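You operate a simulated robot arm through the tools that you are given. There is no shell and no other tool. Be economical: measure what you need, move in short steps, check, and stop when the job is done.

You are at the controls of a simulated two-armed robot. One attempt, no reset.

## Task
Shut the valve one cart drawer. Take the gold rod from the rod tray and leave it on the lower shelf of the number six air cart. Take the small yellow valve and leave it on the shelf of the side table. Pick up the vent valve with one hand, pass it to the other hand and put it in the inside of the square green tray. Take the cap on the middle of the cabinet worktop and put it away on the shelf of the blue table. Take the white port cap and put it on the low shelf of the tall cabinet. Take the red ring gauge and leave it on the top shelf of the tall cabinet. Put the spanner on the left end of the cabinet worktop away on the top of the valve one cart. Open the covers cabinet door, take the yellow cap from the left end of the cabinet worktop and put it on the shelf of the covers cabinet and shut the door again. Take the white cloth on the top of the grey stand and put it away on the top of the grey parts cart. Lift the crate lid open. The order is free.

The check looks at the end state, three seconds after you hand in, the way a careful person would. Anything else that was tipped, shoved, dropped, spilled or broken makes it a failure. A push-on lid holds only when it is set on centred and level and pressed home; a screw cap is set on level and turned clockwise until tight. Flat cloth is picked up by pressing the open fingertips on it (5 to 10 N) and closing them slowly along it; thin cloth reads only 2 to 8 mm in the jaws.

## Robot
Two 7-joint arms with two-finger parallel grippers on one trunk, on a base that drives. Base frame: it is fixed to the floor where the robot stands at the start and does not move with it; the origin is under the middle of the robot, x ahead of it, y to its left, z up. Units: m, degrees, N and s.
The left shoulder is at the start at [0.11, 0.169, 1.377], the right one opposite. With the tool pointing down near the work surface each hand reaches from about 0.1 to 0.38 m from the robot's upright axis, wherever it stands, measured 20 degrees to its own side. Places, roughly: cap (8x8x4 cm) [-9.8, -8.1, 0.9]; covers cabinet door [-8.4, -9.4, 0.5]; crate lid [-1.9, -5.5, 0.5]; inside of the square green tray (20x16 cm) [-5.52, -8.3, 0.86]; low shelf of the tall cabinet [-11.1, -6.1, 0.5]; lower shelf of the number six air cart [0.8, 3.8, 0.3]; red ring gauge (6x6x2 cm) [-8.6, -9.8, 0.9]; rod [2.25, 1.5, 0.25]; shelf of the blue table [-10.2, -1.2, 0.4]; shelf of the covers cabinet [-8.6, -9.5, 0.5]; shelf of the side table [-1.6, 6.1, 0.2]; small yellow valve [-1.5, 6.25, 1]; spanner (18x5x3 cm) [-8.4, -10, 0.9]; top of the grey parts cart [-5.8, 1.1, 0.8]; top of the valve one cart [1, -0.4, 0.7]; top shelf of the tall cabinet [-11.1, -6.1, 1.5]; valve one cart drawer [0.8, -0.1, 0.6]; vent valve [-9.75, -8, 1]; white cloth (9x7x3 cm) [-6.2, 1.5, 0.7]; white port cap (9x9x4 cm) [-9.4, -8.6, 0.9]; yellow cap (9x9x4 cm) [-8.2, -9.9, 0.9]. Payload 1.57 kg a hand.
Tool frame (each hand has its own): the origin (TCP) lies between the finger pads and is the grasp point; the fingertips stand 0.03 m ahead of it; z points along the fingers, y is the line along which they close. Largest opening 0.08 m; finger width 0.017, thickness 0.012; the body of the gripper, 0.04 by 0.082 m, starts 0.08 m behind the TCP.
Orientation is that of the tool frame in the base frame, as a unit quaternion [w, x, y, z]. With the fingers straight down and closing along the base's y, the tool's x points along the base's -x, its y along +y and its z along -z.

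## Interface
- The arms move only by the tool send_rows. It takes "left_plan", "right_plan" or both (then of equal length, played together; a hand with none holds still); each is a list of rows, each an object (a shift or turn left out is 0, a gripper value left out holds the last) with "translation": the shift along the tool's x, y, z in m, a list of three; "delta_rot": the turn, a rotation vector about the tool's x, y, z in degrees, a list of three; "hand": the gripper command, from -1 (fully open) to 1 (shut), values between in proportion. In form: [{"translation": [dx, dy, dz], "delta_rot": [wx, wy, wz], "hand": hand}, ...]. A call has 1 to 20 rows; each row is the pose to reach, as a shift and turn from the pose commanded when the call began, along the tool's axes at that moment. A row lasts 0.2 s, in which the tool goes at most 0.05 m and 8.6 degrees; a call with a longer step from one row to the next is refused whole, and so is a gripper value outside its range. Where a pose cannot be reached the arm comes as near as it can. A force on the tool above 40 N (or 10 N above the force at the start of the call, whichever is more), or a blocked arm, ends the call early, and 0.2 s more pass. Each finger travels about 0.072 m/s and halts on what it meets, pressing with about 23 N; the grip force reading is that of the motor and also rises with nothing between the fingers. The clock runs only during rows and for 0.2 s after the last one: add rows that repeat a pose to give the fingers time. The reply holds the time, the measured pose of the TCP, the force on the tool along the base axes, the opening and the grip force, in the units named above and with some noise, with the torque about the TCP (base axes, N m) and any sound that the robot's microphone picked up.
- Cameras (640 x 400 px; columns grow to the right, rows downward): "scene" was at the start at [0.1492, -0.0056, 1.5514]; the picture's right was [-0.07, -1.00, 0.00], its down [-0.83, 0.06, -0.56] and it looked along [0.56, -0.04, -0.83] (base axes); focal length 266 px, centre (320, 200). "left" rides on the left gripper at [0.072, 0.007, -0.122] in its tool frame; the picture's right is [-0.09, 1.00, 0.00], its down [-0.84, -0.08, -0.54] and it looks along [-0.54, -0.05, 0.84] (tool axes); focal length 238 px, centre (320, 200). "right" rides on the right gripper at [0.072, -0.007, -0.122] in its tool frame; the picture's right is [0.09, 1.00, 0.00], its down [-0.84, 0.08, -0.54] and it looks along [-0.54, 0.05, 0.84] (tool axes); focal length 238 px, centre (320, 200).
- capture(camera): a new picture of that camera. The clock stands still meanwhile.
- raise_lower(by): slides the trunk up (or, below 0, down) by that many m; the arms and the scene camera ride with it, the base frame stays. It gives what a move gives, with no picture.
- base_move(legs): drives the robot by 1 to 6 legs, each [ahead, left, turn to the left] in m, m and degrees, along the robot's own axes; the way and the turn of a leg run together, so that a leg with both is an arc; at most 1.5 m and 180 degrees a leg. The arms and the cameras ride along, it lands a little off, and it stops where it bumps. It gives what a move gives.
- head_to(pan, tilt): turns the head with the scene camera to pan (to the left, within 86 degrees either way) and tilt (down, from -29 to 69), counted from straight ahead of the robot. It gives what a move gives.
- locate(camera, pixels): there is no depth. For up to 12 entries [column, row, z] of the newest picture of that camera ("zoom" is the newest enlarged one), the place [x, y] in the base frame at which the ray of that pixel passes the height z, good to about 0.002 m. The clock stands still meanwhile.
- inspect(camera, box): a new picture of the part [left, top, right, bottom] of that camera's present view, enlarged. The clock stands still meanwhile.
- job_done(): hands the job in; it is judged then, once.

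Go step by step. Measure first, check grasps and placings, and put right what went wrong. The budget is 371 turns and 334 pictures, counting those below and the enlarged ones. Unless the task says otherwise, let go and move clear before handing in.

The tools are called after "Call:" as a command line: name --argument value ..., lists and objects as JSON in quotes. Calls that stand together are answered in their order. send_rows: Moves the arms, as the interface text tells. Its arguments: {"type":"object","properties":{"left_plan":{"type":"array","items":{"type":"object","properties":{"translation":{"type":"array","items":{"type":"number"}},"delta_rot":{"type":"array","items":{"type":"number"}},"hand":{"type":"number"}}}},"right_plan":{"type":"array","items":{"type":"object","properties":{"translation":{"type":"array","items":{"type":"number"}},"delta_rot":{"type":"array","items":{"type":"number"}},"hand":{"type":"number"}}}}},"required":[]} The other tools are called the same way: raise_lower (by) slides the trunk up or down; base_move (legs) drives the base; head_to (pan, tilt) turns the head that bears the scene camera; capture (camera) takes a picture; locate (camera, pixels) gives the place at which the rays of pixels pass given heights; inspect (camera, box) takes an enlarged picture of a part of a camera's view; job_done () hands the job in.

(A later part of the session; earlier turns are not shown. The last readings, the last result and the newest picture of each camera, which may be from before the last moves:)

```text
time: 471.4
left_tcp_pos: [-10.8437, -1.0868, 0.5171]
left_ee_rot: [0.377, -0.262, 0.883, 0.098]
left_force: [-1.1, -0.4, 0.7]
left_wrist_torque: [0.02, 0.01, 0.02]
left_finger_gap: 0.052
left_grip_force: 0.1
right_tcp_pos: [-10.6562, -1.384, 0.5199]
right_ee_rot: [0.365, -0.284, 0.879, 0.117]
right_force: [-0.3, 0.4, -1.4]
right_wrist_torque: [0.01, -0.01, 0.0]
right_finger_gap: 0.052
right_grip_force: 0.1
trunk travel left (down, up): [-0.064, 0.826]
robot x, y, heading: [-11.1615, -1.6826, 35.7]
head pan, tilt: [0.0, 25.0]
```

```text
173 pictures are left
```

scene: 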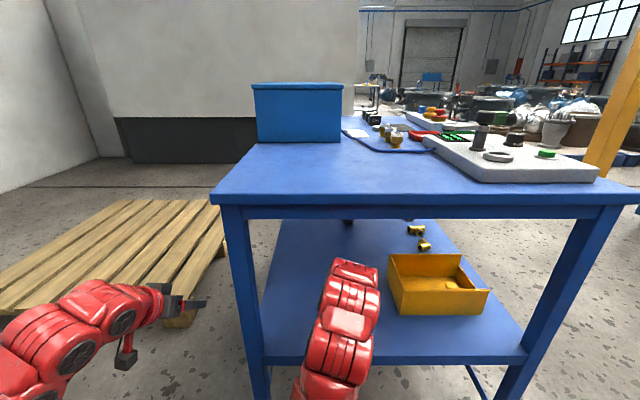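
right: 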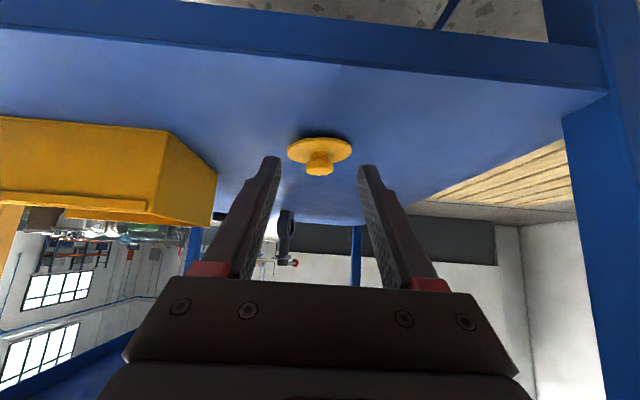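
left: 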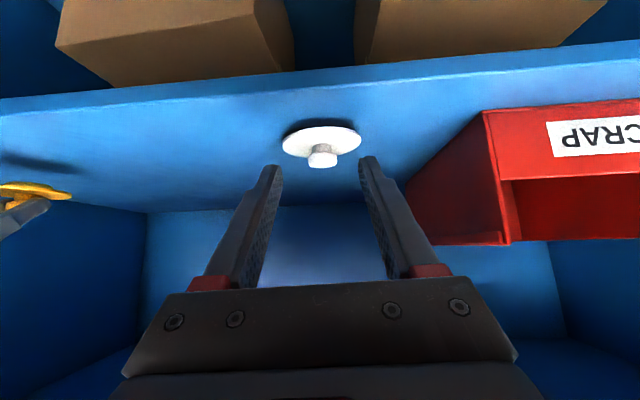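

The cap rests on the blue table's shelf. Back out, raise the trunk, and return toward the worktop for the vent valve.

Call:
base_move --legs '[[-0.46, 0, 0]]'

Call:
raise_lower --by 0.4

Call:
inspect --camera "scene" --box '[240, 150, 480, 330]'

Call:
base_move --legs '[[0, 0, -110.4], [1.1, 0, 0], [1.02, 0, 0], [0, 0, 22.7]]'

```text
time: 474.1
left_tcp_pos: [-11.2163, -1.3552, 0.5175]
left_ee_rot: [0.377, -0.263, 0.883, 0.098]
left_force: [-0.7, 0.4, 0.1]
left_wrist_torque: [0.02, -0.03, 0.0]
left_finger_gap: 0.0519
left_grip_force: 0.0
right_tcp_pos: [-11.0282, -1.6491, 0.5203]
right_ee_rot: [0.365, -0.284, 0.879, 0.116]
right_force: [0.4, -0.1, 0.0]
right_wrist_torque: [0.01, 0.03, -0.01]
right_finger_gap: 0.0521
right_grip_force: 0.0
trunk travel left (down, up): [-0.064, 0.826]
robot x, y, heading: [-11.5353, -1.9469, 35.9]
head pan, tilt: [0.0, 25.0]
```

```text
time: 478.0
left_tcp_pos: [-11.2153, -1.3541, 0.9157]
left_ee_rot: [0.378, -0.262, 0.883, 0.099]
left_force: [0.7, 0.5, -0.6]
left_wrist_torque: [0.0, 0.01, -0.01]
left_finger_gap: 0.0522
left_grip_force: 0.1
right_tcp_pos: [-11.0273, -1.6515, 0.9196]
right_ee_rot: [0.366, -0.284, 0.879, 0.116]
right_force: [-0.2, 0.4, -0.2]
right_wrist_torque: [0.0, 0.02, -0.04]
right_finger_gap: 0.0522
right_grip_force: 0.0
trunk travel left (down, up): [-0.464, 0.426]
robot x, y, heading: [-11.5323, -1.9503, 36.0]
head pan, tilt: [0.0, 25.0]
```

```text
2.22 times, centred on (360, 240) of scene
```

zoom: 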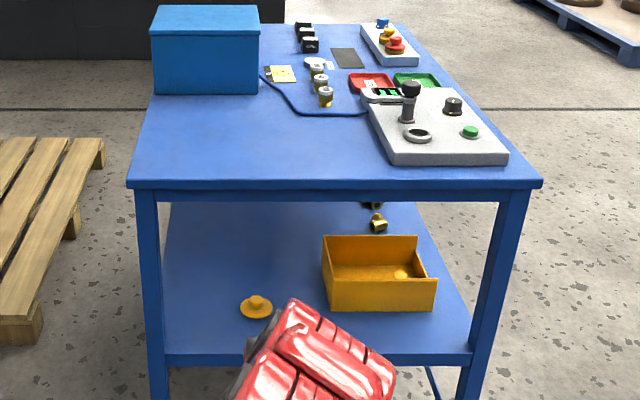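

```text
time: 494.3
left_tcp_pos: [-10.341, -4.2666, 0.9167]
left_ee_rot: [0.343, 0.414, 0.822, -0.187]
left_force: [-0.6, -0.6, 0.0]
left_wrist_torque: [-0.01, 0.02, -0.02]
left_finger_gap: 0.0518
left_grip_force: 0.1
right_tcp_pos: [-10.6256, -4.4736, 0.9187]
right_ee_rot: [0.345, 0.396, 0.835, -0.166]
right_force: [-0.9, -0.8, 1.5]
right_wrist_torque: [0.01, 0.03, -0.01]
right_finger_gap: 0.0518
right_grip_force: 0.0
trunk travel left (down, up): [-0.464, 0.426]
robot x, y, heading: [-10.9487, -3.987, -51.0]
head pan, tilt: [0.0, 25.0]
```

The left hand is near the trolley's edge; raise the trunk 0.25 and bring the left hand inward before passing.

Call:
raise_lower --by 0.25

Call:
send_rows --left_plan '[{"translation": [0, -0.035, 0]}, {"translation": [0, -0.07, 0]}, {"translation": [0, -0.105, 0]}, {"translation": [0, -0.13, 0]}]' --right_plan '[{"translation": [0, -0.03, 0]}, {"translation": [0, -0.06, 0]}, {"translation": [0, -0.09, 0]}, {"translation": [0, -0.11, 0]}]'

Call:
base_move --legs '[[1.1, 0, 0], [1.0, 0, 0], [0, 0, -13], [1.2, 0, 0], [0.95, 0, 0], [0, 0, -81]]'

Call:
head_to --pan -5 --tilt 38

Call:
capture --camera "scene"

```text
time: 496.9
left_tcp_pos: [-10.3403, -4.2685, 1.1661]
left_ee_rot: [0.343, 0.414, 0.823, -0.187]
left_force: [0.2, -0.2, 0.3]
left_wrist_torque: [-0.03, -0.02, -0.02]
left_finger_gap: 0.0519
left_grip_force: 0.0
right_tcp_pos: [-10.6256, -4.4732, 1.169]
right_ee_rot: [0.346, 0.395, 0.835, -0.166]
right_force: [-0.2, 0.3, 0.3]
right_wrist_torque: [0.03, 0.02, 0.0]
right_finger_gap: 0.0518
right_grip_force: 0.0
trunk travel left (down, up): [-0.714, 0.176]
robot x, y, heading: [-10.9525, -3.9868, -50.9]
head pan, tilt: [0.0, 25.0]
```

```text
time: 497.9
left_tcp_pos: [-10.4458, -4.3446, 1.1704]
left_ee_rot: [0.342, 0.414, 0.823, -0.187]
left_force: [-0.5, -0.1, 0.7]
left_wrist_torque: [-0.01, -0.02, 0.02]
left_finger_gap: 0.0518
left_grip_force: 0.1
right_tcp_pos: [-10.6888, -4.5232, 1.1696]
right_ee_rot: [0.341, 0.398, 0.836, -0.164]
right_force: [0.4, 0.1, -0.5]
right_wrist_torque: [0.02, 0.0, -0.01]
right_finger_gap: 0.0519
right_grip_force: 0.1
right hand out of reach, approached as far as the arm can: row 3, 4
trunk travel left (down, up): [-0.714, 0.176]
robot x, y, heading: [-10.9547, -3.9909, -50.9]
head pan, tilt: [0.0, 25.0]
```

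```text
time: 522.7
left_tcp_pos: [-9.089, -8.0177, 1.1706]
left_ee_rot: [0.096, 0.884, 0.257, -0.379]
left_force: [0.5, 0.1, 0.5]
left_wrist_torque: [-0.01, -0.03, -0.03]
left_finger_gap: 0.052
left_grip_force: 0.0
right_tcp_pos: [-9.2497, -7.7606, 1.1698]
right_ee_rot: [0.114, 0.882, 0.277, -0.362]
right_force: [-0.1, 0.2, 0.3]
right_wrist_torque: [-0.01, 0.0, 0.02]
right_finger_gap: 0.052
right_grip_force: 0.1
trunk travel left (down, up): [-0.714, 0.176]
robot x, y, heading: [-8.6966, -7.5388, -145.0]
head pan, tilt: [0.0, 25.0]
```

```text
time: 523.5
left_tcp_pos: [-9.0877, -8.0166, 1.1725]
left_ee_rot: [0.096, 0.884, 0.256, -0.379]
left_force: [-0.2, -0.3, 0.5]
left_wrist_torque: [-0.03, -0.02, 0.01]
left_finger_gap: 0.0519
left_grip_force: 0.0
right_tcp_pos: [-9.2501, -7.7603, 1.1707]
right_ee_rot: [0.113, 0.883, 0.277, -0.363]
right_force: [0.0, 0.0, 0.0]
right_wrist_torque: [0.0, -0.03, -0.02]
right_finger_gap: 0.0521
right_grip_force: 0.2
trunk travel left (down, up): [-0.714, 0.176]
robot x, y, heading: [-8.6968, -7.5338, -145.3]
head pan, tilt: [-5.0, 38.0]
```

```text
171 pictures are left
```

scene: 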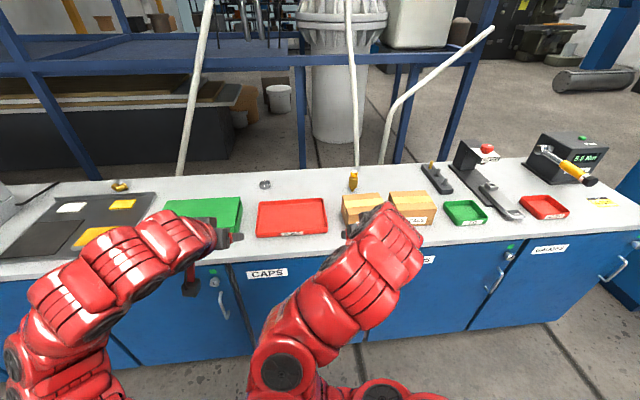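

The vent valve stands at (353,180), just behind the gasket box. Measure both.

Call:
inspect --camera "scene" --box '[240, 150, 460, 250]'

Call:
locate --camera "scene" --pixels '[[353, 190, 0.88], [353, 180, 0.92], [353, 170, 0.97], [342, 196, 1.0], [378, 195, 1.0], [342, 196, 0.97], [346, 225, 0.88], [386, 222, 0.88], [264, 186, 0.88], [326, 230, 0.88], [256, 236, 0.88], [322, 200, 0.9]]'

```text
2.91 times, centred on (350, 200) of scene
```

zoom: 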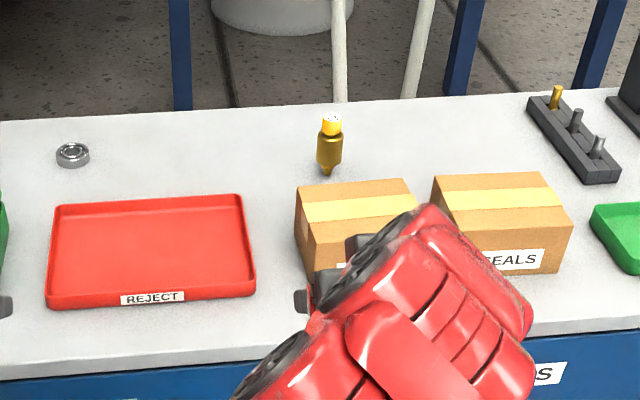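

```text
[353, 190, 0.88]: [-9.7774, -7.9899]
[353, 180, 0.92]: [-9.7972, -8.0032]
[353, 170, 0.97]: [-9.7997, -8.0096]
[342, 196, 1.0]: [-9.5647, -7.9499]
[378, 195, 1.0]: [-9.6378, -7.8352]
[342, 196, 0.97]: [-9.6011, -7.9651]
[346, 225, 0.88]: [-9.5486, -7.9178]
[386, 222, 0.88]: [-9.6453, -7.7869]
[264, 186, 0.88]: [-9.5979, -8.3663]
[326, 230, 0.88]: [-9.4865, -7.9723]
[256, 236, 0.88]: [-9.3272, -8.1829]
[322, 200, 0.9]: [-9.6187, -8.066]
```

Valve axis ≈(-9.79,-8.0), about 0.17 m behind the gasket box (top ≈0.97). Drive 0.36 ahead, aim the right hand, and lower to z≈1.04.

Call:
base_move --legs '[[0.35, 0, 0]]'

Call:
send_rows --right_plan '[{"translation": [-0.018, -0.02, 0.018], "hand": -1}, {"translation": [-0.036, -0.04, 0.036]}, {"translation": [-0.054, -0.06, 0.054]}, {"translation": [-0.072, -0.08, 0.072]}, {"translation": [-0.09, -0.1, 0.09]}, {"translation": [-0.11, -0.115, 0.11]}, {"translation": [-0.11, -0.115, 0.11]}]'

Call:
raise_lower --by -0.13

Call:
capture --camera "right"

Call:
capture --camera "scene"

```text
time: 525.7
left_tcp_pos: [-9.3724, -8.2159, 1.1692]
left_ee_rot: [0.095, 0.884, 0.255, -0.379]
left_force: [-0.3, -0.8, 0.5]
left_wrist_torque: [0.02, 0.0, -0.02]
left_finger_gap: 0.0522
left_grip_force: 0.1
right_tcp_pos: [-9.534, -7.9598, 1.1703]
right_ee_rot: [0.114, 0.883, 0.277, -0.363]
right_force: [0.1, -0.1, -0.2]
right_wrist_torque: [0.0, -0.01, -0.01]
right_finger_gap: 0.0521
right_grip_force: 0.0
trunk travel left (down, up): [-0.714, 0.176]
robot x, y, heading: [-8.9787, -7.7355, -144.9]
head pan, tilt: [-5.0, 38.0]
```

```text
time: 527.3
left_tcp_pos: [-9.3733, -8.2152, 1.1701]
left_ee_rot: [0.094, 0.884, 0.255, -0.379]
left_force: [-1.1, 0.4, -1.0]
left_wrist_torque: [-0.03, -0.01, -0.02]
left_finger_gap: 0.0519
left_grip_force: 0.1
right_tcp_pos: [-9.7263, -7.955, 1.1702]
right_ee_rot: [0.113, 0.883, 0.277, -0.363]
right_force: [-0.2, 0.2, -0.5]
right_wrist_torque: [0.0, -0.01, -0.05]
right_finger_gap: 0.0803
right_grip_force: 0.1
trunk travel left (down, up): [-0.714, 0.176]
robot x, y, heading: [-8.9807, -7.7348, -145.0]
head pan, tilt: [-5.0, 38.0]
```

```text
time: 528.9
left_tcp_pos: [-9.3725, -8.2161, 1.0407]
left_ee_rot: [0.096, 0.884, 0.256, -0.378]
left_force: [-0.1, 0.6, 0.1]
left_wrist_torque: [-0.02, 0.01, -0.05]
left_finger_gap: 0.0516
left_grip_force: 0.0
right_tcp_pos: [-9.728, -7.9546, 1.0411]
right_ee_rot: [0.113, 0.883, 0.277, -0.363]
right_force: [-0.3, 0.0, 1.1]
right_wrist_torque: [0.01, -0.01, -0.03]
right_finger_gap: 0.0801
right_grip_force: 0.1
trunk travel left (down, up): [-0.584, 0.306]
robot x, y, heading: [-8.9781, -7.7331, -145.2]
head pan, tilt: [-5.0, 38.0]
```

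```text
169 pictures are left
```

right: 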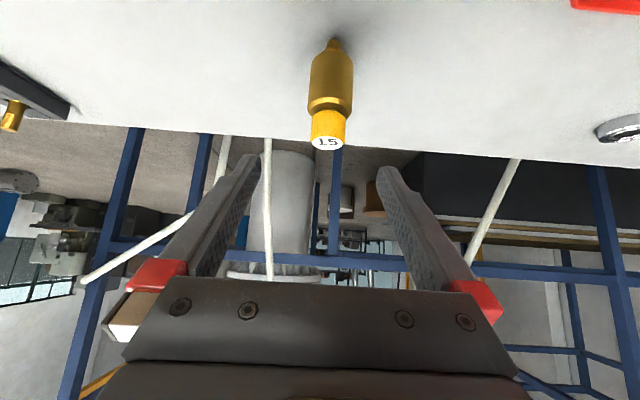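

```text
168 pictures are left
```

scene: 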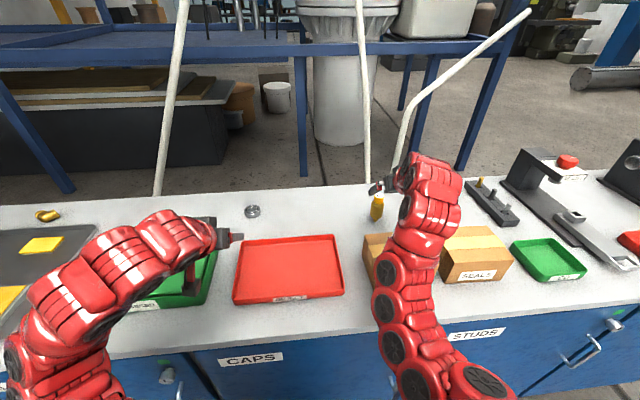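

Call:
locate --camera "right" --pixels '[[333, 42, 0.88], [328, 142, 0.95], [328, 142, 0.97], [328, 142, 0.99], [328, 120, 0.95], [330, 90, 0.92]]'

Call:
inspect --camera "right" --box '[250, 10, 410, 170]'

```text
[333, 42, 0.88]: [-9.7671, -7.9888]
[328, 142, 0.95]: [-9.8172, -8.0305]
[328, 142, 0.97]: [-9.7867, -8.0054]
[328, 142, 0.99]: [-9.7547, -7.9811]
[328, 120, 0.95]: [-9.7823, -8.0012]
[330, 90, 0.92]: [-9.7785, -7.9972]
```

```text
2.50 times, centred on (330, 90) of right
```

zoom: 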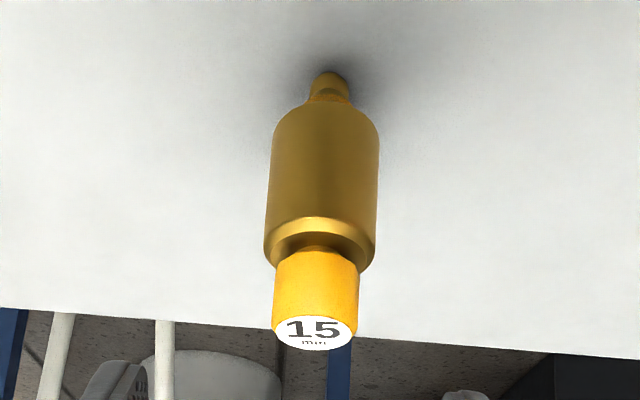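

Valve axis ≈(-9.772,-7.993), standing 0.88–0.98, yellow top section 28 mm wide. Align over it, then descend with the trunk to TCP z≈0.972.

Call:
send_rows --right_plan '[{"translation": [-0.018, 0.003, 0.018]}, {"translation": [-0.035, 0.006, 0.035]}, {"translation": [-0.035, 0.006, 0.035]}]'

Call:
raise_lower --by -0.05

Call:
capture --camera "right"

```text
time: 529.7
left_tcp_pos: [-9.374, -8.2144, 1.0398]
left_ee_rot: [0.095, 0.885, 0.255, -0.378]
left_force: [0.3, 0.9, 0.8]
left_wrist_torque: [0.01, 0.0, 0.02]
left_finger_gap: 0.0518
left_grip_force: 0.0
right_tcp_pos: [-9.7653, -7.9883, 1.0397]
right_ee_rot: [0.112, 0.883, 0.277, -0.362]
right_force: [-0.7, 1.8, 0.8]
right_wrist_torque: [0.01, 0.01, 0.01]
right_finger_gap: 0.0798
right_grip_force: 0.0
trunk travel left (down, up): [-0.584, 0.306]
robot x, y, heading: [-8.9822, -7.7365, -144.8]
head pan, tilt: [-5.0, 38.0]
```

```text
time: 530.6
left_tcp_pos: [-9.374, -8.2144, 0.9902]
left_ee_rot: [0.095, 0.885, 0.256, -0.378]
left_force: [-0.4, -0.2, -0.5]
left_wrist_torque: [-0.02, -0.01, -0.03]
left_finger_gap: 0.0522
left_grip_force: 0.0
right_tcp_pos: [-9.7643, -7.9876, 0.9907]
right_ee_rot: [0.113, 0.883, 0.277, -0.362]
right_force: [-0.2, 0.3, -0.5]
right_wrist_torque: [0.0, -0.01, 0.01]
right_finger_gap: 0.0799
right_grip_force: 0.1
trunk travel left (down, up): [-0.534, 0.356]
robot x, y, heading: [-8.9801, -7.7337, -145.2]
head pan, tilt: [-5.0, 38.0]
```

```text
166 pictures are left
```

right: 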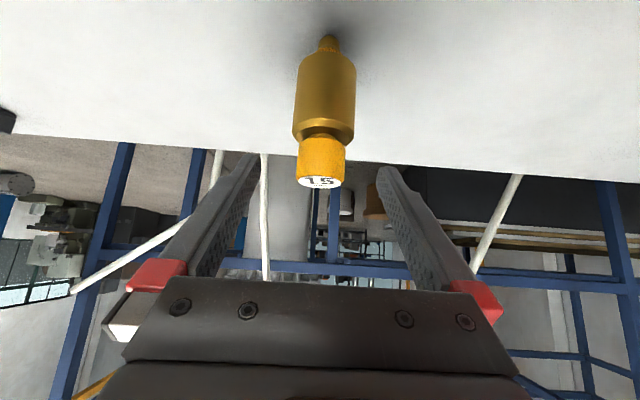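

Well aligned. Lower 15 mm more and close the right hand.

Call:
raise_lower --by -0.015

Call:
send_rows --right_plan '[{"hand": -0.5}, {"hand": 0}, {"hand": 0.4}, {"hand": 1}, {"hand": 1}]'

Call:
capture --camera "right"

```text
time: 531.3
left_tcp_pos: [-9.373, -8.2147, 0.9765]
left_ee_rot: [0.096, 0.884, 0.256, -0.379]
left_force: [-0.2, -0.7, 0.5]
left_wrist_torque: [0.01, 0.0, 0.02]
left_finger_gap: 0.0521
left_grip_force: 0.0
right_tcp_pos: [-9.7648, -7.988, 0.9754]
right_ee_rot: [0.113, 0.883, 0.277, -0.362]
right_force: [-0.5, -0.5, -0.6]
right_wrist_torque: [0.01, 0.01, 0.0]
right_finger_gap: 0.08
right_grip_force: 0.0
trunk travel left (down, up): [-0.519, 0.371]
robot x, y, heading: [-8.9779, -7.7387, -144.8]
head pan, tilt: [-5.0, 38.0]
```

```text
time: 532.5
left_tcp_pos: [-9.3741, -8.2138, 0.9763]
left_ee_rot: [0.096, 0.885, 0.255, -0.378]
left_force: [-0.9, 0.0, 0.2]
left_wrist_torque: [0.02, 0.0, 0.0]
left_finger_gap: 0.0519
left_grip_force: 0.0
right_tcp_pos: [-9.7641, -7.9877, 0.9753]
right_ee_rot: [0.113, 0.882, 0.277, -0.364]
right_force: [0.7, -0.4, 1.5]
right_wrist_torque: [-0.05, 0.03, -0.02]
right_finger_gap: 0.0374
right_grip_force: 23.1
trunk travel left (down, up): [-0.519, 0.371]
robot x, y, heading: [-8.984, -7.7342, -145.3]
head pan, tilt: [-5.0, 38.0]
```

```text
165 pictures are left
```

right: 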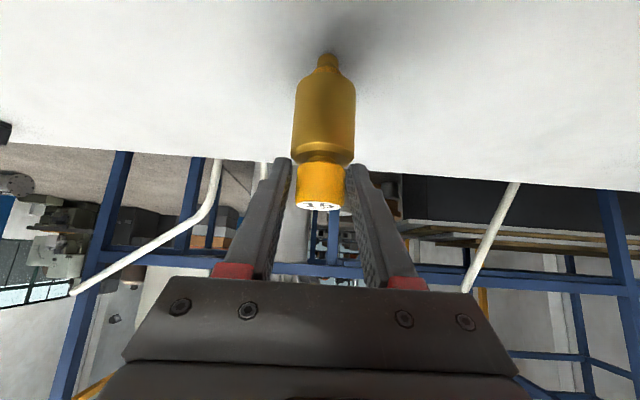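

The tips caught the body's shoulder (37 mm). Open slightly, rise 10 mm, and grip the yellow section instead.

Call:
send_rows --right_plan '[{"hand": -0.3}, {"hand": -0.3}, {"translation": [-0.0085, 0, -0.0085]}, {"translation": [-0.0085, 0, -0.0085]}, {"translation": [-0.0085, 0, -0.0085], "hand": 0.2}, {"translation": [-0.0085, 0, -0.0085], "hand": 0.6}, {"translation": [-0.0085, 0, -0.0085], "hand": 1}, {"translation": [-0.0085, 0, -0.0085], "hand": 1}]'

Call:
capture --camera "right"

```text
time: 534.3
left_tcp_pos: [-9.3726, -8.2145, 0.975]
left_ee_rot: [0.096, 0.885, 0.256, -0.378]
left_force: [-0.6, -0.1, 0.0]
left_wrist_torque: [0.0, 0.04, -0.01]
left_finger_gap: 0.0519
left_grip_force: 0.1
right_tcp_pos: [-9.7655, -7.9889, 0.9867]
right_ee_rot: [0.112, 0.883, 0.277, -0.363]
right_force: [-1.2, -0.1, 1.5]
right_wrist_torque: [-0.01, 0.1, -0.03]
right_finger_gap: 0.0289
right_grip_force: 22.4
trunk travel left (down, up): [-0.519, 0.371]
robot x, y, heading: [-8.9803, -7.7329, -145.3]
head pan, tilt: [-5.0, 38.0]
```

```text
164 pictures are left
```

right: 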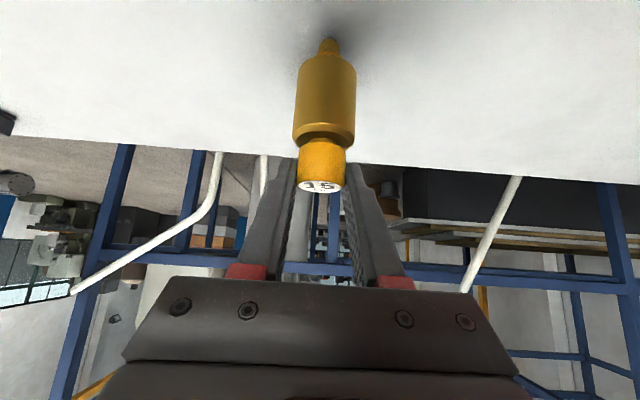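

Gripped the top section (29 mm). Lift 0.2 m and back away from the worktop.

Call:
raise_lower --by 0.15

Call:
base_move --legs '[[-0.65, 0, 0]]'

Call:
capture --camera "right"

Call:
capture --camera "scene"

```text
time: 536.0
left_tcp_pos: [-9.373, -8.2161, 1.1259]
left_ee_rot: [0.096, 0.884, 0.256, -0.379]
left_force: [-0.7, 0.8, 1.1]
left_wrist_torque: [-0.05, 0.02, 0.03]
left_finger_gap: 0.0522
left_grip_force: 0.1
right_tcp_pos: [-9.7641, -7.9872, 1.1372]
right_ee_rot: [0.113, 0.882, 0.277, -0.363]
right_force: [0.0, -0.2, -1.5]
right_wrist_torque: [0.03, 0.0, -0.01]
right_finger_gap: 0.0291
right_grip_force: 22.9
trunk travel left (down, up): [-0.669, 0.221]
robot x, y, heading: [-8.9807, -7.7343, -144.9]
head pan, tilt: [-5.0, 38.0]
```

```text
time: 539.6
left_tcp_pos: [-8.8463, -7.8461, 1.1259]
left_ee_rot: [0.094, 0.885, 0.253, -0.379]
left_force: [0.2, 0.5, -0.4]
left_wrist_torque: [0.0, 0.03, 0.02]
left_finger_gap: 0.052
left_grip_force: 0.0
right_tcp_pos: [-9.2381, -7.6151, 1.1365]
right_ee_rot: [0.111, 0.884, 0.274, -0.363]
right_force: [0.5, 0.7, -2.1]
right_wrist_torque: [0.02, 0.0, 0.01]
right_finger_gap: 0.0287
right_grip_force: 22.9
trunk travel left (down, up): [-0.669, 0.221]
robot x, y, heading: [-8.4482, -7.3687, -145.6]
head pan, tilt: [-5.0, 38.0]
```

```text
163 pictures are left
```

right: 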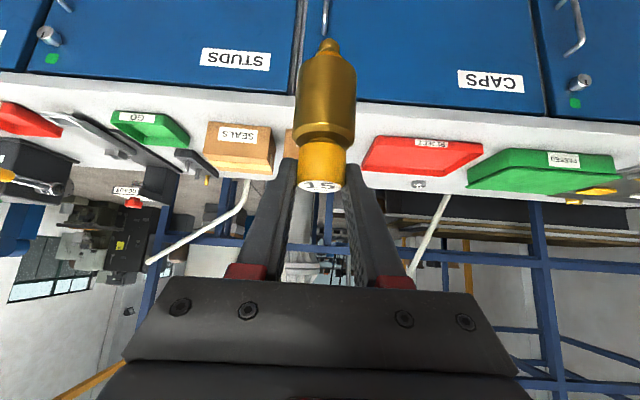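

```text
162 pictures are left
```

scene: 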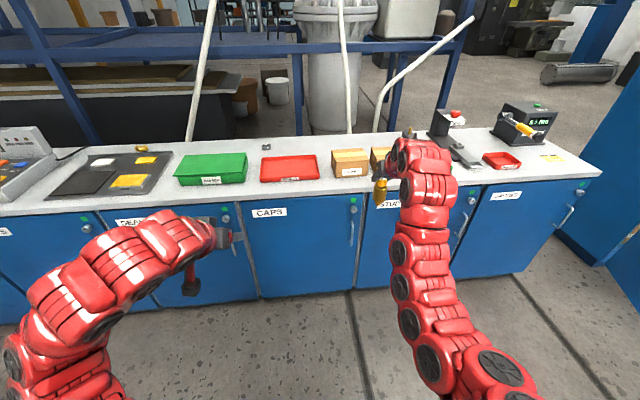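

The valve hangs upright in the right hand. For the hand-over: bring the right hand toward the middle, and turn the left hand to point rightward (yaw −70°, pitched 30° below horizontal) to grip the body below.

Call:
send_rows --left_plan '[{"translation": [0.005, 0.02, 0], "delta_rot": [6.2, -1.5, 4.7]}, {"translation": [0.01, 0.04, 0], "delta_rot": [12.4, -2.9, 9.5]}, {"translation": [0.01, 0.05, 0], "delta_rot": [18.6, -4.4, 14.2]}, {"translation": [0.01, 0.05, 0], "delta_rot": [24.8, -5.8, 19]}, {"translation": [0.01, 0.05, 0], "delta_rot": [31, -7.3, 23.7]}, {"translation": [0.01, 0.05, 0], "delta_rot": [37.2, -8.7, 28.5]}, {"translation": [0.01, 0.05, 0], "delta_rot": [43.3, -10.2, 33.2]}, {"translation": [0.01, 0.05, 0], "delta_rot": [49.5, -11.6, 38]}, {"translation": [0.01, 0.05, 0], "delta_rot": [55.7, -13.1, 42.7]}, {"translation": [0.01, 0.05, 0], "delta_rot": [55.7, -13.1, 42.7]}]' --right_plan '[{"translation": [0.014, 0.027, -0.014]}, {"translation": [0.028, 0.054, -0.028]}, {"translation": [0.042, 0.081, -0.042]}, {"translation": [0.056, 0.108, -0.056]}, {"translation": [0.07, 0.135, -0.07]}, {"translation": [0.084, 0.162, -0.084]}, {"translation": [0.0926, 0.183, -0.0926]}, {"translation": [0.0926, 0.183, -0.0926]}, {"translation": [0.0926, 0.183, -0.0926]}, {"translation": [0.0926, 0.183, -0.0926]}]'

Call:
head_to --pan 0 --tilt 38

Call:
capture --camera "scene"

Call:
capture --camera "left"

```text
time: 541.8
left_tcp_pos: [-8.8151, -7.8841, 1.1169]
left_ee_rot: [-0.154, 0.822, -0.258, -0.484]
left_force: [0.4, -0.4, 0.1]
left_wrist_torque: [-0.02, -0.01, -0.03]
left_finger_gap: 0.0523
left_grip_force: 0.0
left hand out of reach, approached as far as the arm can: row 9, 10
right_tcp_pos: [-9.0251, -7.6922, 1.1373]
right_ee_rot: [0.111, 0.884, 0.274, -0.363]
right_force: [-0.5, 0.7, -2.0]
right_wrist_torque: [-0.02, -0.02, 0.01]
right_finger_gap: 0.029
right_grip_force: 22.6
trunk travel left (down, up): [-0.669, 0.221]
robot x, y, heading: [-8.4527, -7.3686, -145.4]
head pan, tilt: [-5.0, 38.0]
```

```text
time: 542.5
left_tcp_pos: [-8.8162, -7.8837, 1.1177]
left_ee_rot: [-0.154, 0.823, -0.258, -0.483]
left_force: [-0.1, -0.2, 0.1]
left_wrist_torque: [-0.01, 0.0, 0.02]
left_finger_gap: 0.0519
left_grip_force: 0.2
right_tcp_pos: [-9.0259, -7.6927, 1.1368]
right_ee_rot: [0.112, 0.884, 0.274, -0.362]
right_force: [-1.2, 0.1, -2.2]
right_wrist_torque: [-0.05, 0.01, 0.0]
right_finger_gap: 0.029
right_grip_force: 23.0
trunk travel left (down, up): [-0.669, 0.221]
robot x, y, heading: [-8.4525, -7.3666, -145.3]
head pan, tilt: [0.0, 38.0]
```

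```text
161 pictures are left
```

scene: 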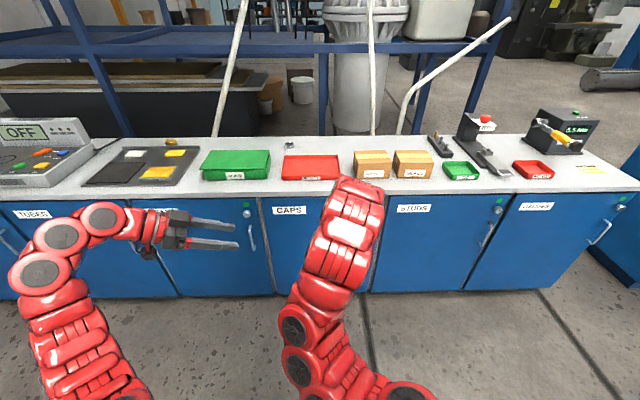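

```text
160 pictures are left
```

left: 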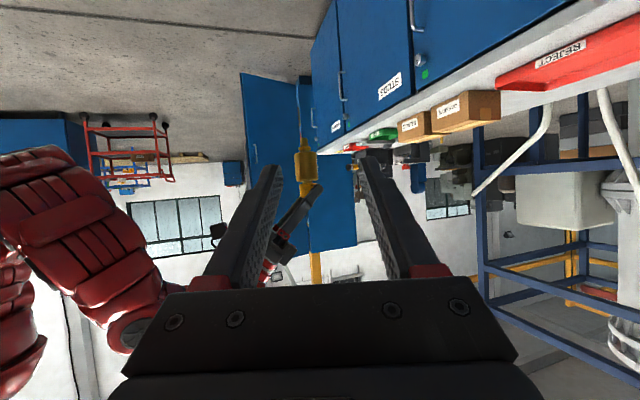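

The left camera sees the valve body at (305,165) in the right fingers. Open the left hand and approach to 10 cm short.

Call:
send_rows --left_plan '[{"translation": [-0.02, -0.006, 0.032], "hand": -1}, {"translation": [-0.04, -0.012, 0.064]}, {"translation": [-0.06, -0.018, 0.096]}, {"translation": [-0.08, -0.024, 0.128]}, {"translation": [-0.0966, -0.0284, 0.16]}, {"translation": [-0.0966, -0.0284, 0.16]}]'

Call:
capture --camera "left"

Call:
capture --camera "scene"

```text
time: 543.9
left_tcp_pos: [-8.952, -7.7542, 1.124]
left_ee_rot: [-0.154, 0.823, -0.257, -0.483]
left_force: [-0.6, -0.3, -0.3]
left_wrist_torque: [0.01, 0.0, -0.01]
left_finger_gap: 0.08
left_grip_force: 0.1
right_tcp_pos: [-9.0249, -7.6922, 1.1368]
right_ee_rot: [0.111, 0.884, 0.274, -0.363]
right_force: [0.3, -0.3, -2.5]
right_wrist_torque: [0.0, 0.03, -0.03]
right_finger_gap: 0.0289
right_grip_force: 23.0
trunk travel left (down, up): [-0.669, 0.221]
robot x, y, heading: [-8.449, -7.3711, -145.6]
head pan, tilt: [0.0, 38.0]
```

```text
159 pictures are left
```

left: 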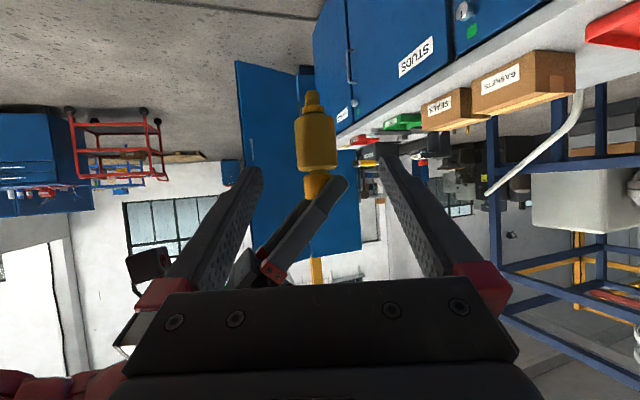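

```text
158 pictures are left
```

scene: 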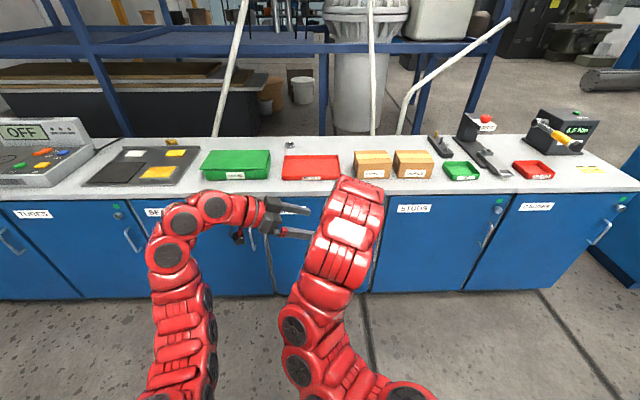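

The path is straight along the fingers for 0.10 m. Advance slowly, then close.

Call:
send_rows --left_plan '[{"translation": [0, 0, 0.025]}, {"translation": [0, 0, 0.05]}, {"translation": [-0.001, 0, 0.07]}, {"translation": [-0.001, 0, 0.085]}, {"translation": [-0.001, 0, 0.098]}, {"translation": [-0.001, 0, 0.098]}]'

Call:
capture --camera "left"

Call:
capture --camera "right"

```text
time: 545.3
left_tcp_pos: [-9.0237, -7.7049, 1.0769]
left_ee_rot: [-0.154, 0.822, -0.258, -0.483]
left_force: [0.0, -0.3, 1.0]
left_wrist_torque: [0.01, 0.03, -0.04]
left_finger_gap: 0.0801
left_grip_force: 0.0
right_tcp_pos: [-9.0251, -7.6922, 1.1366]
right_ee_rot: [0.111, 0.884, 0.274, -0.363]
right_force: [-0.4, 0.4, -2.2]
right_wrist_torque: [-0.04, 0.02, 0.0]
right_finger_gap: 0.0287
right_grip_force: 22.5
trunk travel left (down, up): [-0.669, 0.221]
robot x, y, heading: [-8.4501, -7.3668, -145.3]
head pan, tilt: [0.0, 38.0]
```

```text
157 pictures are left
```

left: 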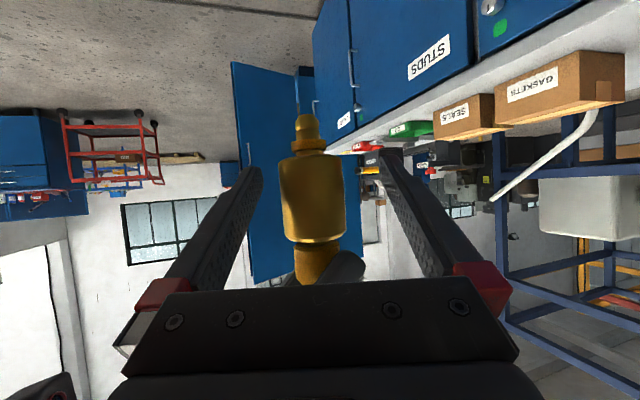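

```text
156 pictures are left
```

right: 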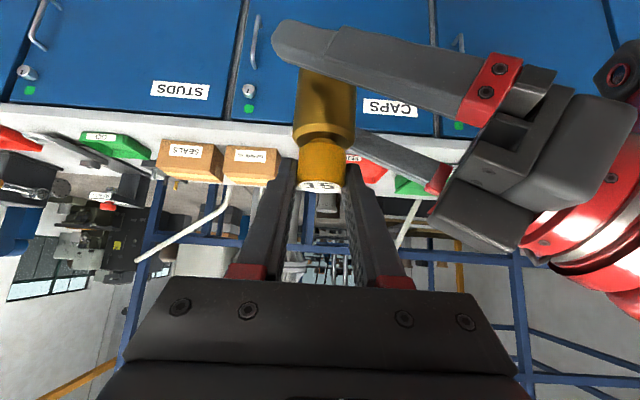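

The valve body is between the left fingers, ~5 mm off-centre. Correct and close the left hand.

Call:
send_rows --left_plan '[{"translation": [0, -0.005, 0]}, {"translation": [0, -0.005, 0], "hand": -0.4}, {"translation": [0, -0.005, 0], "hand": 0}, {"translation": [0, -0.005, 0], "hand": 0.3}, {"translation": [0, -0.005, 0], "hand": 1}, {"translation": [0, -0.005, 0], "hand": 1}]'

Call:
capture --camera "left"

```text
time: 546.7
left_tcp_pos: [-9.0189, -7.7002, 1.0769]
left_ee_rot: [-0.153, 0.822, -0.258, -0.484]
left_force: [3.5, 2.9, -0.2]
left_wrist_torque: [-0.15, 0.08, 0.14]
left_finger_gap: 0.0392
left_grip_force: 23.3
right_tcp_pos: [-9.0262, -7.6932, 1.1356]
right_ee_rot: [0.111, 0.884, 0.274, -0.363]
right_force: [-2.4, -3.1, -2.9]
right_wrist_torque: [-0.02, 0.09, -0.13]
right_finger_gap: 0.0287
right_grip_force: 23.4
trunk travel left (down, up): [-0.669, 0.221]
robot x, y, heading: [-8.4478, -7.3681, -145.5]
head pan, tilt: [0.0, 38.0]
```

```text
155 pictures are left
```

left: 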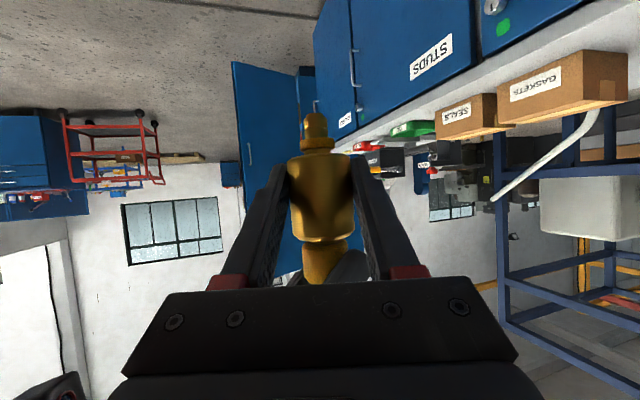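

Left holds the body (39 mm). Release the right hand and withdraw it along its fingers.

Call:
send_rows --right_plan '[{"hand": 0.2}, {"hand": -0.2}, {"hand": -0.5}, {"translation": [0, 0, -0.02]}, {"translation": [0, 0, -0.05]}, {"translation": [0, -0.02, -0.09]}, {"translation": [0, -0.06, -0.11]}, {"translation": [0, -0.1, -0.11]}, {"translation": [0, -0.14, -0.11]}, {"translation": [0, -0.16, -0.11]}]'

Call:
capture --camera "left"

Call:
capture --camera "scene"

```text
time: 548.9
left_tcp_pos: [-9.019, -7.7004, 1.0774]
left_ee_rot: [-0.153, 0.823, -0.257, -0.483]
left_force: [0.1, -0.2, 0.8]
left_wrist_torque: [0.03, -0.03, 0.0]
left_finger_gap: 0.0391
left_grip_force: 22.9
right_tcp_pos: [-9.0304, -7.528, 1.1884]
right_ee_rot: [0.109, 0.882, 0.273, -0.369]
right_force: [0.1, 0.2, 0.0]
right_wrist_torque: [0.01, -0.02, -0.01]
right_finger_gap: 0.06
right_grip_force: 0.1
right hand out of reach, approached as far as the arm can: row 8, 9, 10
trunk travel left (down, up): [-0.669, 0.221]
robot x, y, heading: [-8.448, -7.3671, -145.4]
head pan, tilt: [0.0, 38.0]
```

```text
154 pictures are left
```

left: 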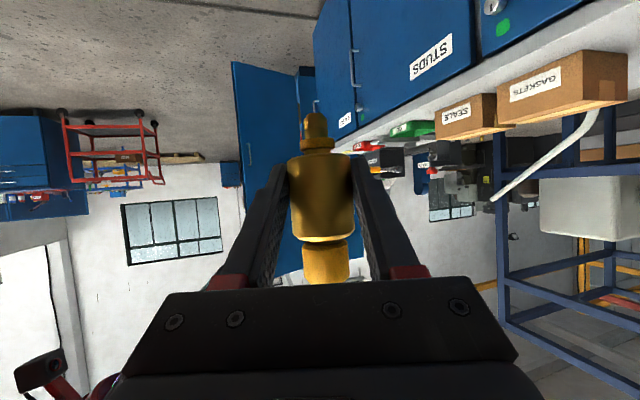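

```text
153 pictures are left
```

scene: 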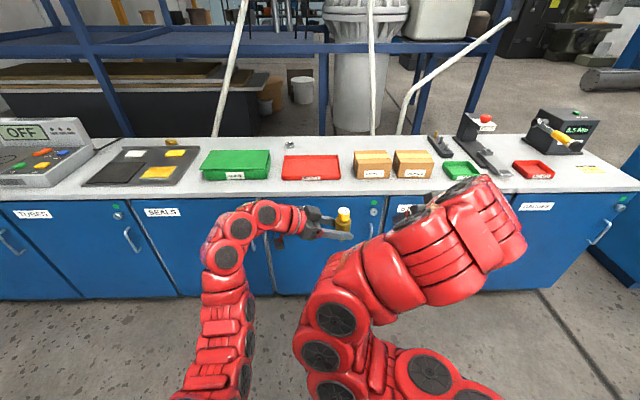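

Hand-over done: the left hand holds the valve upright. Yaw the left hand back to face forward (rotation about the vertical so the valve stays upright).

Call:
send_rows --left_plan '[{"translation": [0.008, 0.006, -0.014], "delta_rot": [-6.8, 0, -3.8]}, {"translation": [0.015, 0.012, -0.028], "delta_rot": [-13.6, 0, -7.6]}, {"translation": [0.023, 0.017, -0.041], "delta_rot": [-20.4, -0.1, -11.4]}, {"translation": [0.03, 0.023, -0.055], "delta_rot": [-27.2, -0.1, -15.2]}, {"translation": [0.038, 0.029, -0.068], "delta_rot": [-34, -0.2, -19]}, {"translation": [0.045, 0.035, -0.082], "delta_rot": [-40.8, -0.2, -22.8]}, {"translation": [0.053, 0.04, -0.096], "delta_rot": [-47.6, -0.2, -26.6]}, {"translation": [0.06, 0.046, -0.11], "delta_rot": [-54.4, -0.3, -30.4]}, {"translation": [0.068, 0.052, -0.123], "delta_rot": [-61.2, -0.3, -34.2]}, {"translation": [0.068, 0.052, -0.123], "delta_rot": [-61.2, -0.3, -34.2]}]'

Call:
base_move --legs '[[0, 0, 115]]'

Call:
head_to --pan 0 --tilt 15

Call:
capture --camera "scene"

```text
time: 551.1
left_tcp_pos: [-8.9341, -7.8247, 1.0781]
left_ee_rot: [0.152, 0.82, 0.264, -0.484]
left_force: [0.5, 0.3, -0.8]
left_wrist_torque: [0.02, 0.0, 0.01]
left_finger_gap: 0.0392
left_grip_force: 23.4
right_tcp_pos: [-9.0296, -7.5274, 1.189]
right_ee_rot: [0.109, 0.882, 0.272, -0.368]
right_force: [0.5, 0.3, -0.6]
right_wrist_torque: [0.06, 0.01, -0.02]
right_finger_gap: 0.0601
right_grip_force: 0.1
trunk travel left (down, up): [-0.669, 0.221]
robot x, y, heading: [-8.4487, -7.3654, -145.4]
head pan, tilt: [0.0, 38.0]
```

```text
time: 556.3
left_tcp_pos: [-7.8278, -7.5995, 1.0778]
left_ee_rot: [0.491, 0.212, 0.836, -0.128]
left_force: [-0.6, -0.4, -0.6]
left_wrist_torque: [0.02, -0.01, -0.02]
left_finger_gap: 0.0391
left_grip_force: 22.8
right_tcp_pos: [-8.0519, -7.817, 1.1888]
right_ee_rot: [0.37, 0.236, 0.893, -0.103]
right_force: [0.2, -0.6, -0.1]
right_wrist_torque: [-0.01, 0.0, 0.02]
right_finger_gap: 0.0597
right_grip_force: 0.0
trunk travel left (down, up): [-0.669, 0.221]
robot x, y, heading: [-8.4519, -7.3683, -29.5]
head pan, tilt: [0.0, 38.0]
```

```text
time: 557.2
left_tcp_pos: [-7.828, -7.6026, 1.0771]
left_ee_rot: [0.49, 0.212, 0.836, -0.128]
left_force: [-0.4, 0.6, 0.4]
left_wrist_torque: [0.0, 0.02, 0.01]
left_finger_gap: 0.0392
left_grip_force: 22.6
right_tcp_pos: [-8.0509, -7.8176, 1.1886]
right_ee_rot: [0.37, 0.235, 0.893, -0.101]
right_force: [0.0, -0.8, -0.2]
right_wrist_torque: [-0.02, 0.0, -0.02]
right_finger_gap: 0.0599
right_grip_force: 0.1
trunk travel left (down, up): [-0.669, 0.221]
robot x, y, heading: [-8.4509, -7.3658, -29.4]
head pan, tilt: [0.0, 15.0]
```

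```text
152 pictures are left
```

scene: 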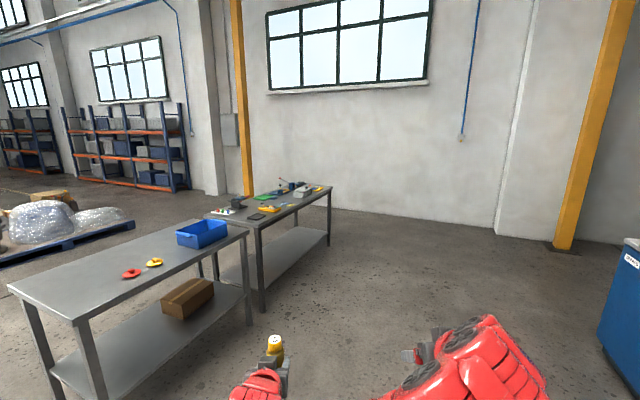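

The far grey table shows a green tray near (265,197). Zoom and measure.

Call:
inspect --camera "scene" --box '[190, 160, 360, 320]'

Call:
locate --camera "scene" --pixels '[[265, 197, 0.86], [205, 218, 0.85], [258, 229, 0.85], [333, 190, 0.85], [262, 310, 0], [328, 243, 0], [248, 325, 0], [247, 236, 0.85], [268, 208, 0.86], [75, 320, 0.85]]'

```text
2.50 times, centred on (275, 240) of scene
```

zoom: 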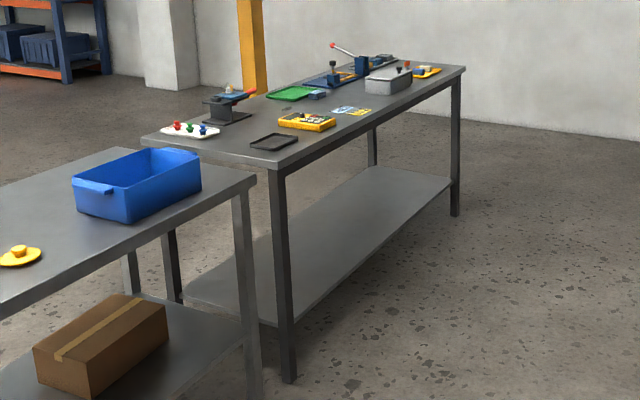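

```text
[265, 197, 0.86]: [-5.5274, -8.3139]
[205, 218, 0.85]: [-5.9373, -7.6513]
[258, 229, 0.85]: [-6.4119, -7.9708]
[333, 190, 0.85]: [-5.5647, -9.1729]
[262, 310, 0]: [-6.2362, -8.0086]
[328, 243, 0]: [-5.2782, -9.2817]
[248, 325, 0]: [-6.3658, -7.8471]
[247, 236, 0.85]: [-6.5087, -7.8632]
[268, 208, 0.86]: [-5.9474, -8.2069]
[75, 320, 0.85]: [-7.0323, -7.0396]
```

Green tray ≈(-5.52,-8.3) on the far table; I'll approach from its southwest side, facing 37°. Drive to staging at (-6.48,-9.27).

Call:
base_move --legs '[[0, 0, -14.6], [1.4, 0, 0], [1.34, 0, 0], [0, 0, 81]]'

Call:
head_to --pan 0 --tilt 30

Call:
capture --camera "scene"

```text
time: 574.8
left_tcp_pos: [-6.0161, -8.8026, 1.0769]
left_ee_rot: [0.482, -0.273, 0.818, 0.157]
left_force: [0.0, -0.4, -0.3]
left_wrist_torque: [-0.03, 0.02, 0.01]
left_finger_gap: 0.0392
left_grip_force: 23.3
right_tcp_pos: [-5.9124, -9.0955, 1.1898]
right_ee_rot: [0.367, -0.283, 0.879, 0.114]
right_force: [0.1, 0.8, -0.7]
right_wrist_torque: [0.0, 0.0, -0.03]
right_finger_gap: 0.0598
right_grip_force: 0.2
trunk travel left (down, up): [-0.669, 0.221]
robot x, y, heading: [-6.4873, -9.2673, 35.8]
head pan, tilt: [0.0, 15.0]
```

```text
time: 575.5
left_tcp_pos: [-6.0158, -8.8046, 1.0775]
left_ee_rot: [0.482, -0.273, 0.818, 0.157]
left_force: [-0.6, -1.2, -0.2]
left_wrist_torque: [0.01, 0.04, 0.01]
left_finger_gap: 0.0391
left_grip_force: 22.8
right_tcp_pos: [-5.9118, -9.0963, 1.1896]
right_ee_rot: [0.367, -0.283, 0.879, 0.114]
right_force: [-0.4, 0.5, 0.4]
right_wrist_torque: [-0.02, -0.01, -0.02]
right_finger_gap: 0.06
right_grip_force: 0.0
trunk travel left (down, up): [-0.669, 0.221]
robot x, y, heading: [-6.4912, -9.2697, 36.1]
head pan, tilt: [0.0, 30.0]
```

```text
150 pictures are left
```

scene: 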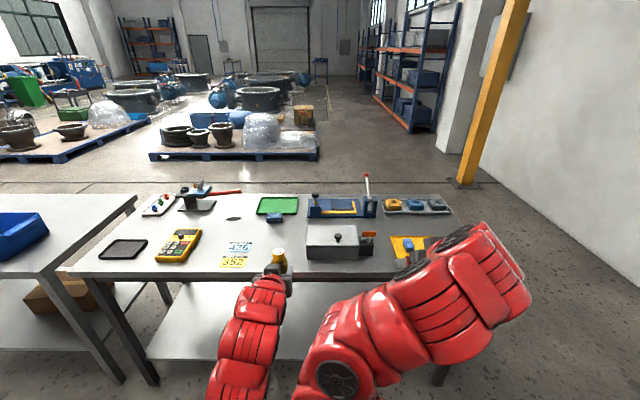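

Call:
inspect --camera "scene" --box '[210, 180, 400, 290]'

Call:
locate --camera "scene" --pixels '[[278, 206, 0.86], [278, 206, 0.88], [258, 214, 0.86], [297, 213, 0.86], [261, 198, 0.87], [299, 198, 0.87], [280, 276, 0.85], [155, 382, 0], [276, 217, 0.87], [100, 272, 0.85]]'

```text
3.37 times, centred on (305, 235) of scene
```

zoom: 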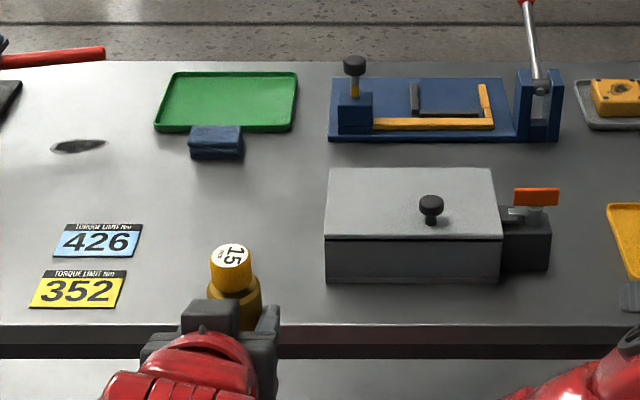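

```text
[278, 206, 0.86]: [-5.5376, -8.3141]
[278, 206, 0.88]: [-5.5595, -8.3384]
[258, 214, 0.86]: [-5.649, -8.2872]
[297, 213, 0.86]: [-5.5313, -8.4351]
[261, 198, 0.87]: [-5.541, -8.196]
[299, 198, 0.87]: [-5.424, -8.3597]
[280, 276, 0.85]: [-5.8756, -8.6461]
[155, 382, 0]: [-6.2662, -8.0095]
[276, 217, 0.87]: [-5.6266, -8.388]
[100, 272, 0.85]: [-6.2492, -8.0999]
```

Tray centre (-5.538,-8.314); a blue cloth lies before it, so I aim slightly right of centre. Drive 0.46 ahead and extend the left hand.

Call:
base_move --legs '[[0.46, 0, 0]]'

Call:
send_rows --left_plan '[{"translation": [-0.02, 0.012, 0.034]}, {"translation": [-0.04, 0.024, 0.068]}, {"translation": [-0.06, 0.036, 0.102]}, {"translation": [-0.08, 0.048, 0.136]}, {"translation": [-0.1, 0.06, 0.17]}, {"translation": [-0.1075, 0.065, 0.186]}, {"translation": [-0.1075, 0.065, 0.186]}]'

Call:
capture --camera "left"

Call:
capture --camera "scene"

```text
time: 578.3
left_tcp_pos: [-5.6506, -8.5289, 1.0769]
left_ee_rot: [0.481, -0.276, 0.817, 0.159]
left_force: [0.1, -0.2, -2.0]
left_wrist_torque: [-0.04, 0.02, 0.0]
left_finger_gap: 0.039
left_grip_force: 22.8
right_tcp_pos: [-5.5446, -8.8215, 1.1892]
right_ee_rot: [0.366, -0.287, 0.878, 0.116]
right_force: [-0.9, -0.3, -0.2]
right_wrist_torque: [0.02, -0.01, 0.04]
right_finger_gap: 0.06
right_grip_force: 0.0
trunk travel left (down, up): [-0.669, 0.221]
robot x, y, heading: [-6.1201, -9.0033, 36.2]
head pan, tilt: [0.0, 30.0]
```

```text
time: 579.9
left_tcp_pos: [-5.5179, -8.3473, 1.0789]
left_ee_rot: [0.481, -0.276, 0.817, 0.159]
left_force: [-0.2, -0.2, -2.0]
left_wrist_torque: [0.04, 0.01, 0.0]
left_finger_gap: 0.0396
left_grip_force: 23.0
right_tcp_pos: [-5.5452, -8.8214, 1.1892]
right_ee_rot: [0.367, -0.286, 0.878, 0.115]
right_force: [-0.6, -1.4, -0.2]
right_wrist_torque: [0.01, 0.03, -0.02]
right_finger_gap: 0.0601
right_grip_force: 0.1
trunk travel left (down, up): [-0.669, 0.221]
robot x, y, heading: [-6.1199, -9.0022, 36.4]
head pan, tilt: [0.0, 30.0]
```

```text
148 pictures are left
```

left: 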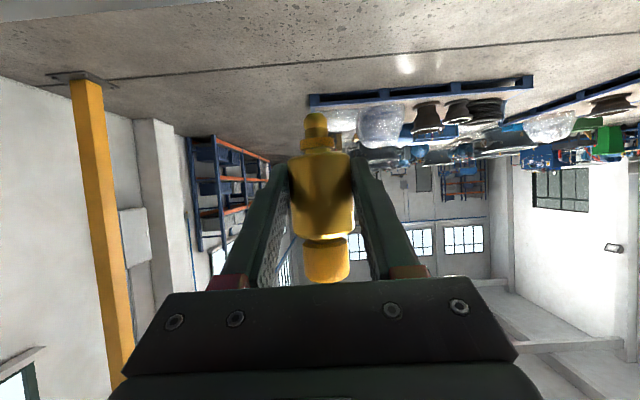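

```text
147 pictures are left
```

scene: 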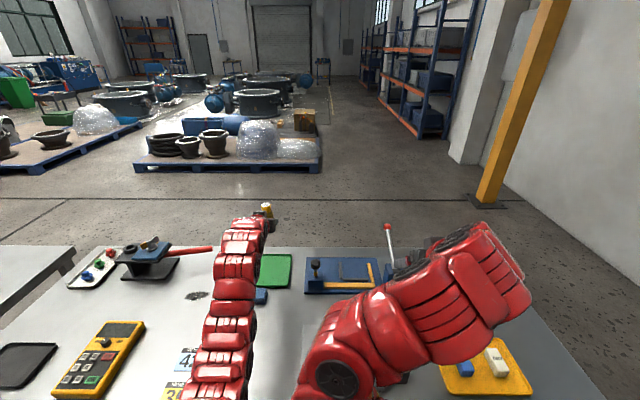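

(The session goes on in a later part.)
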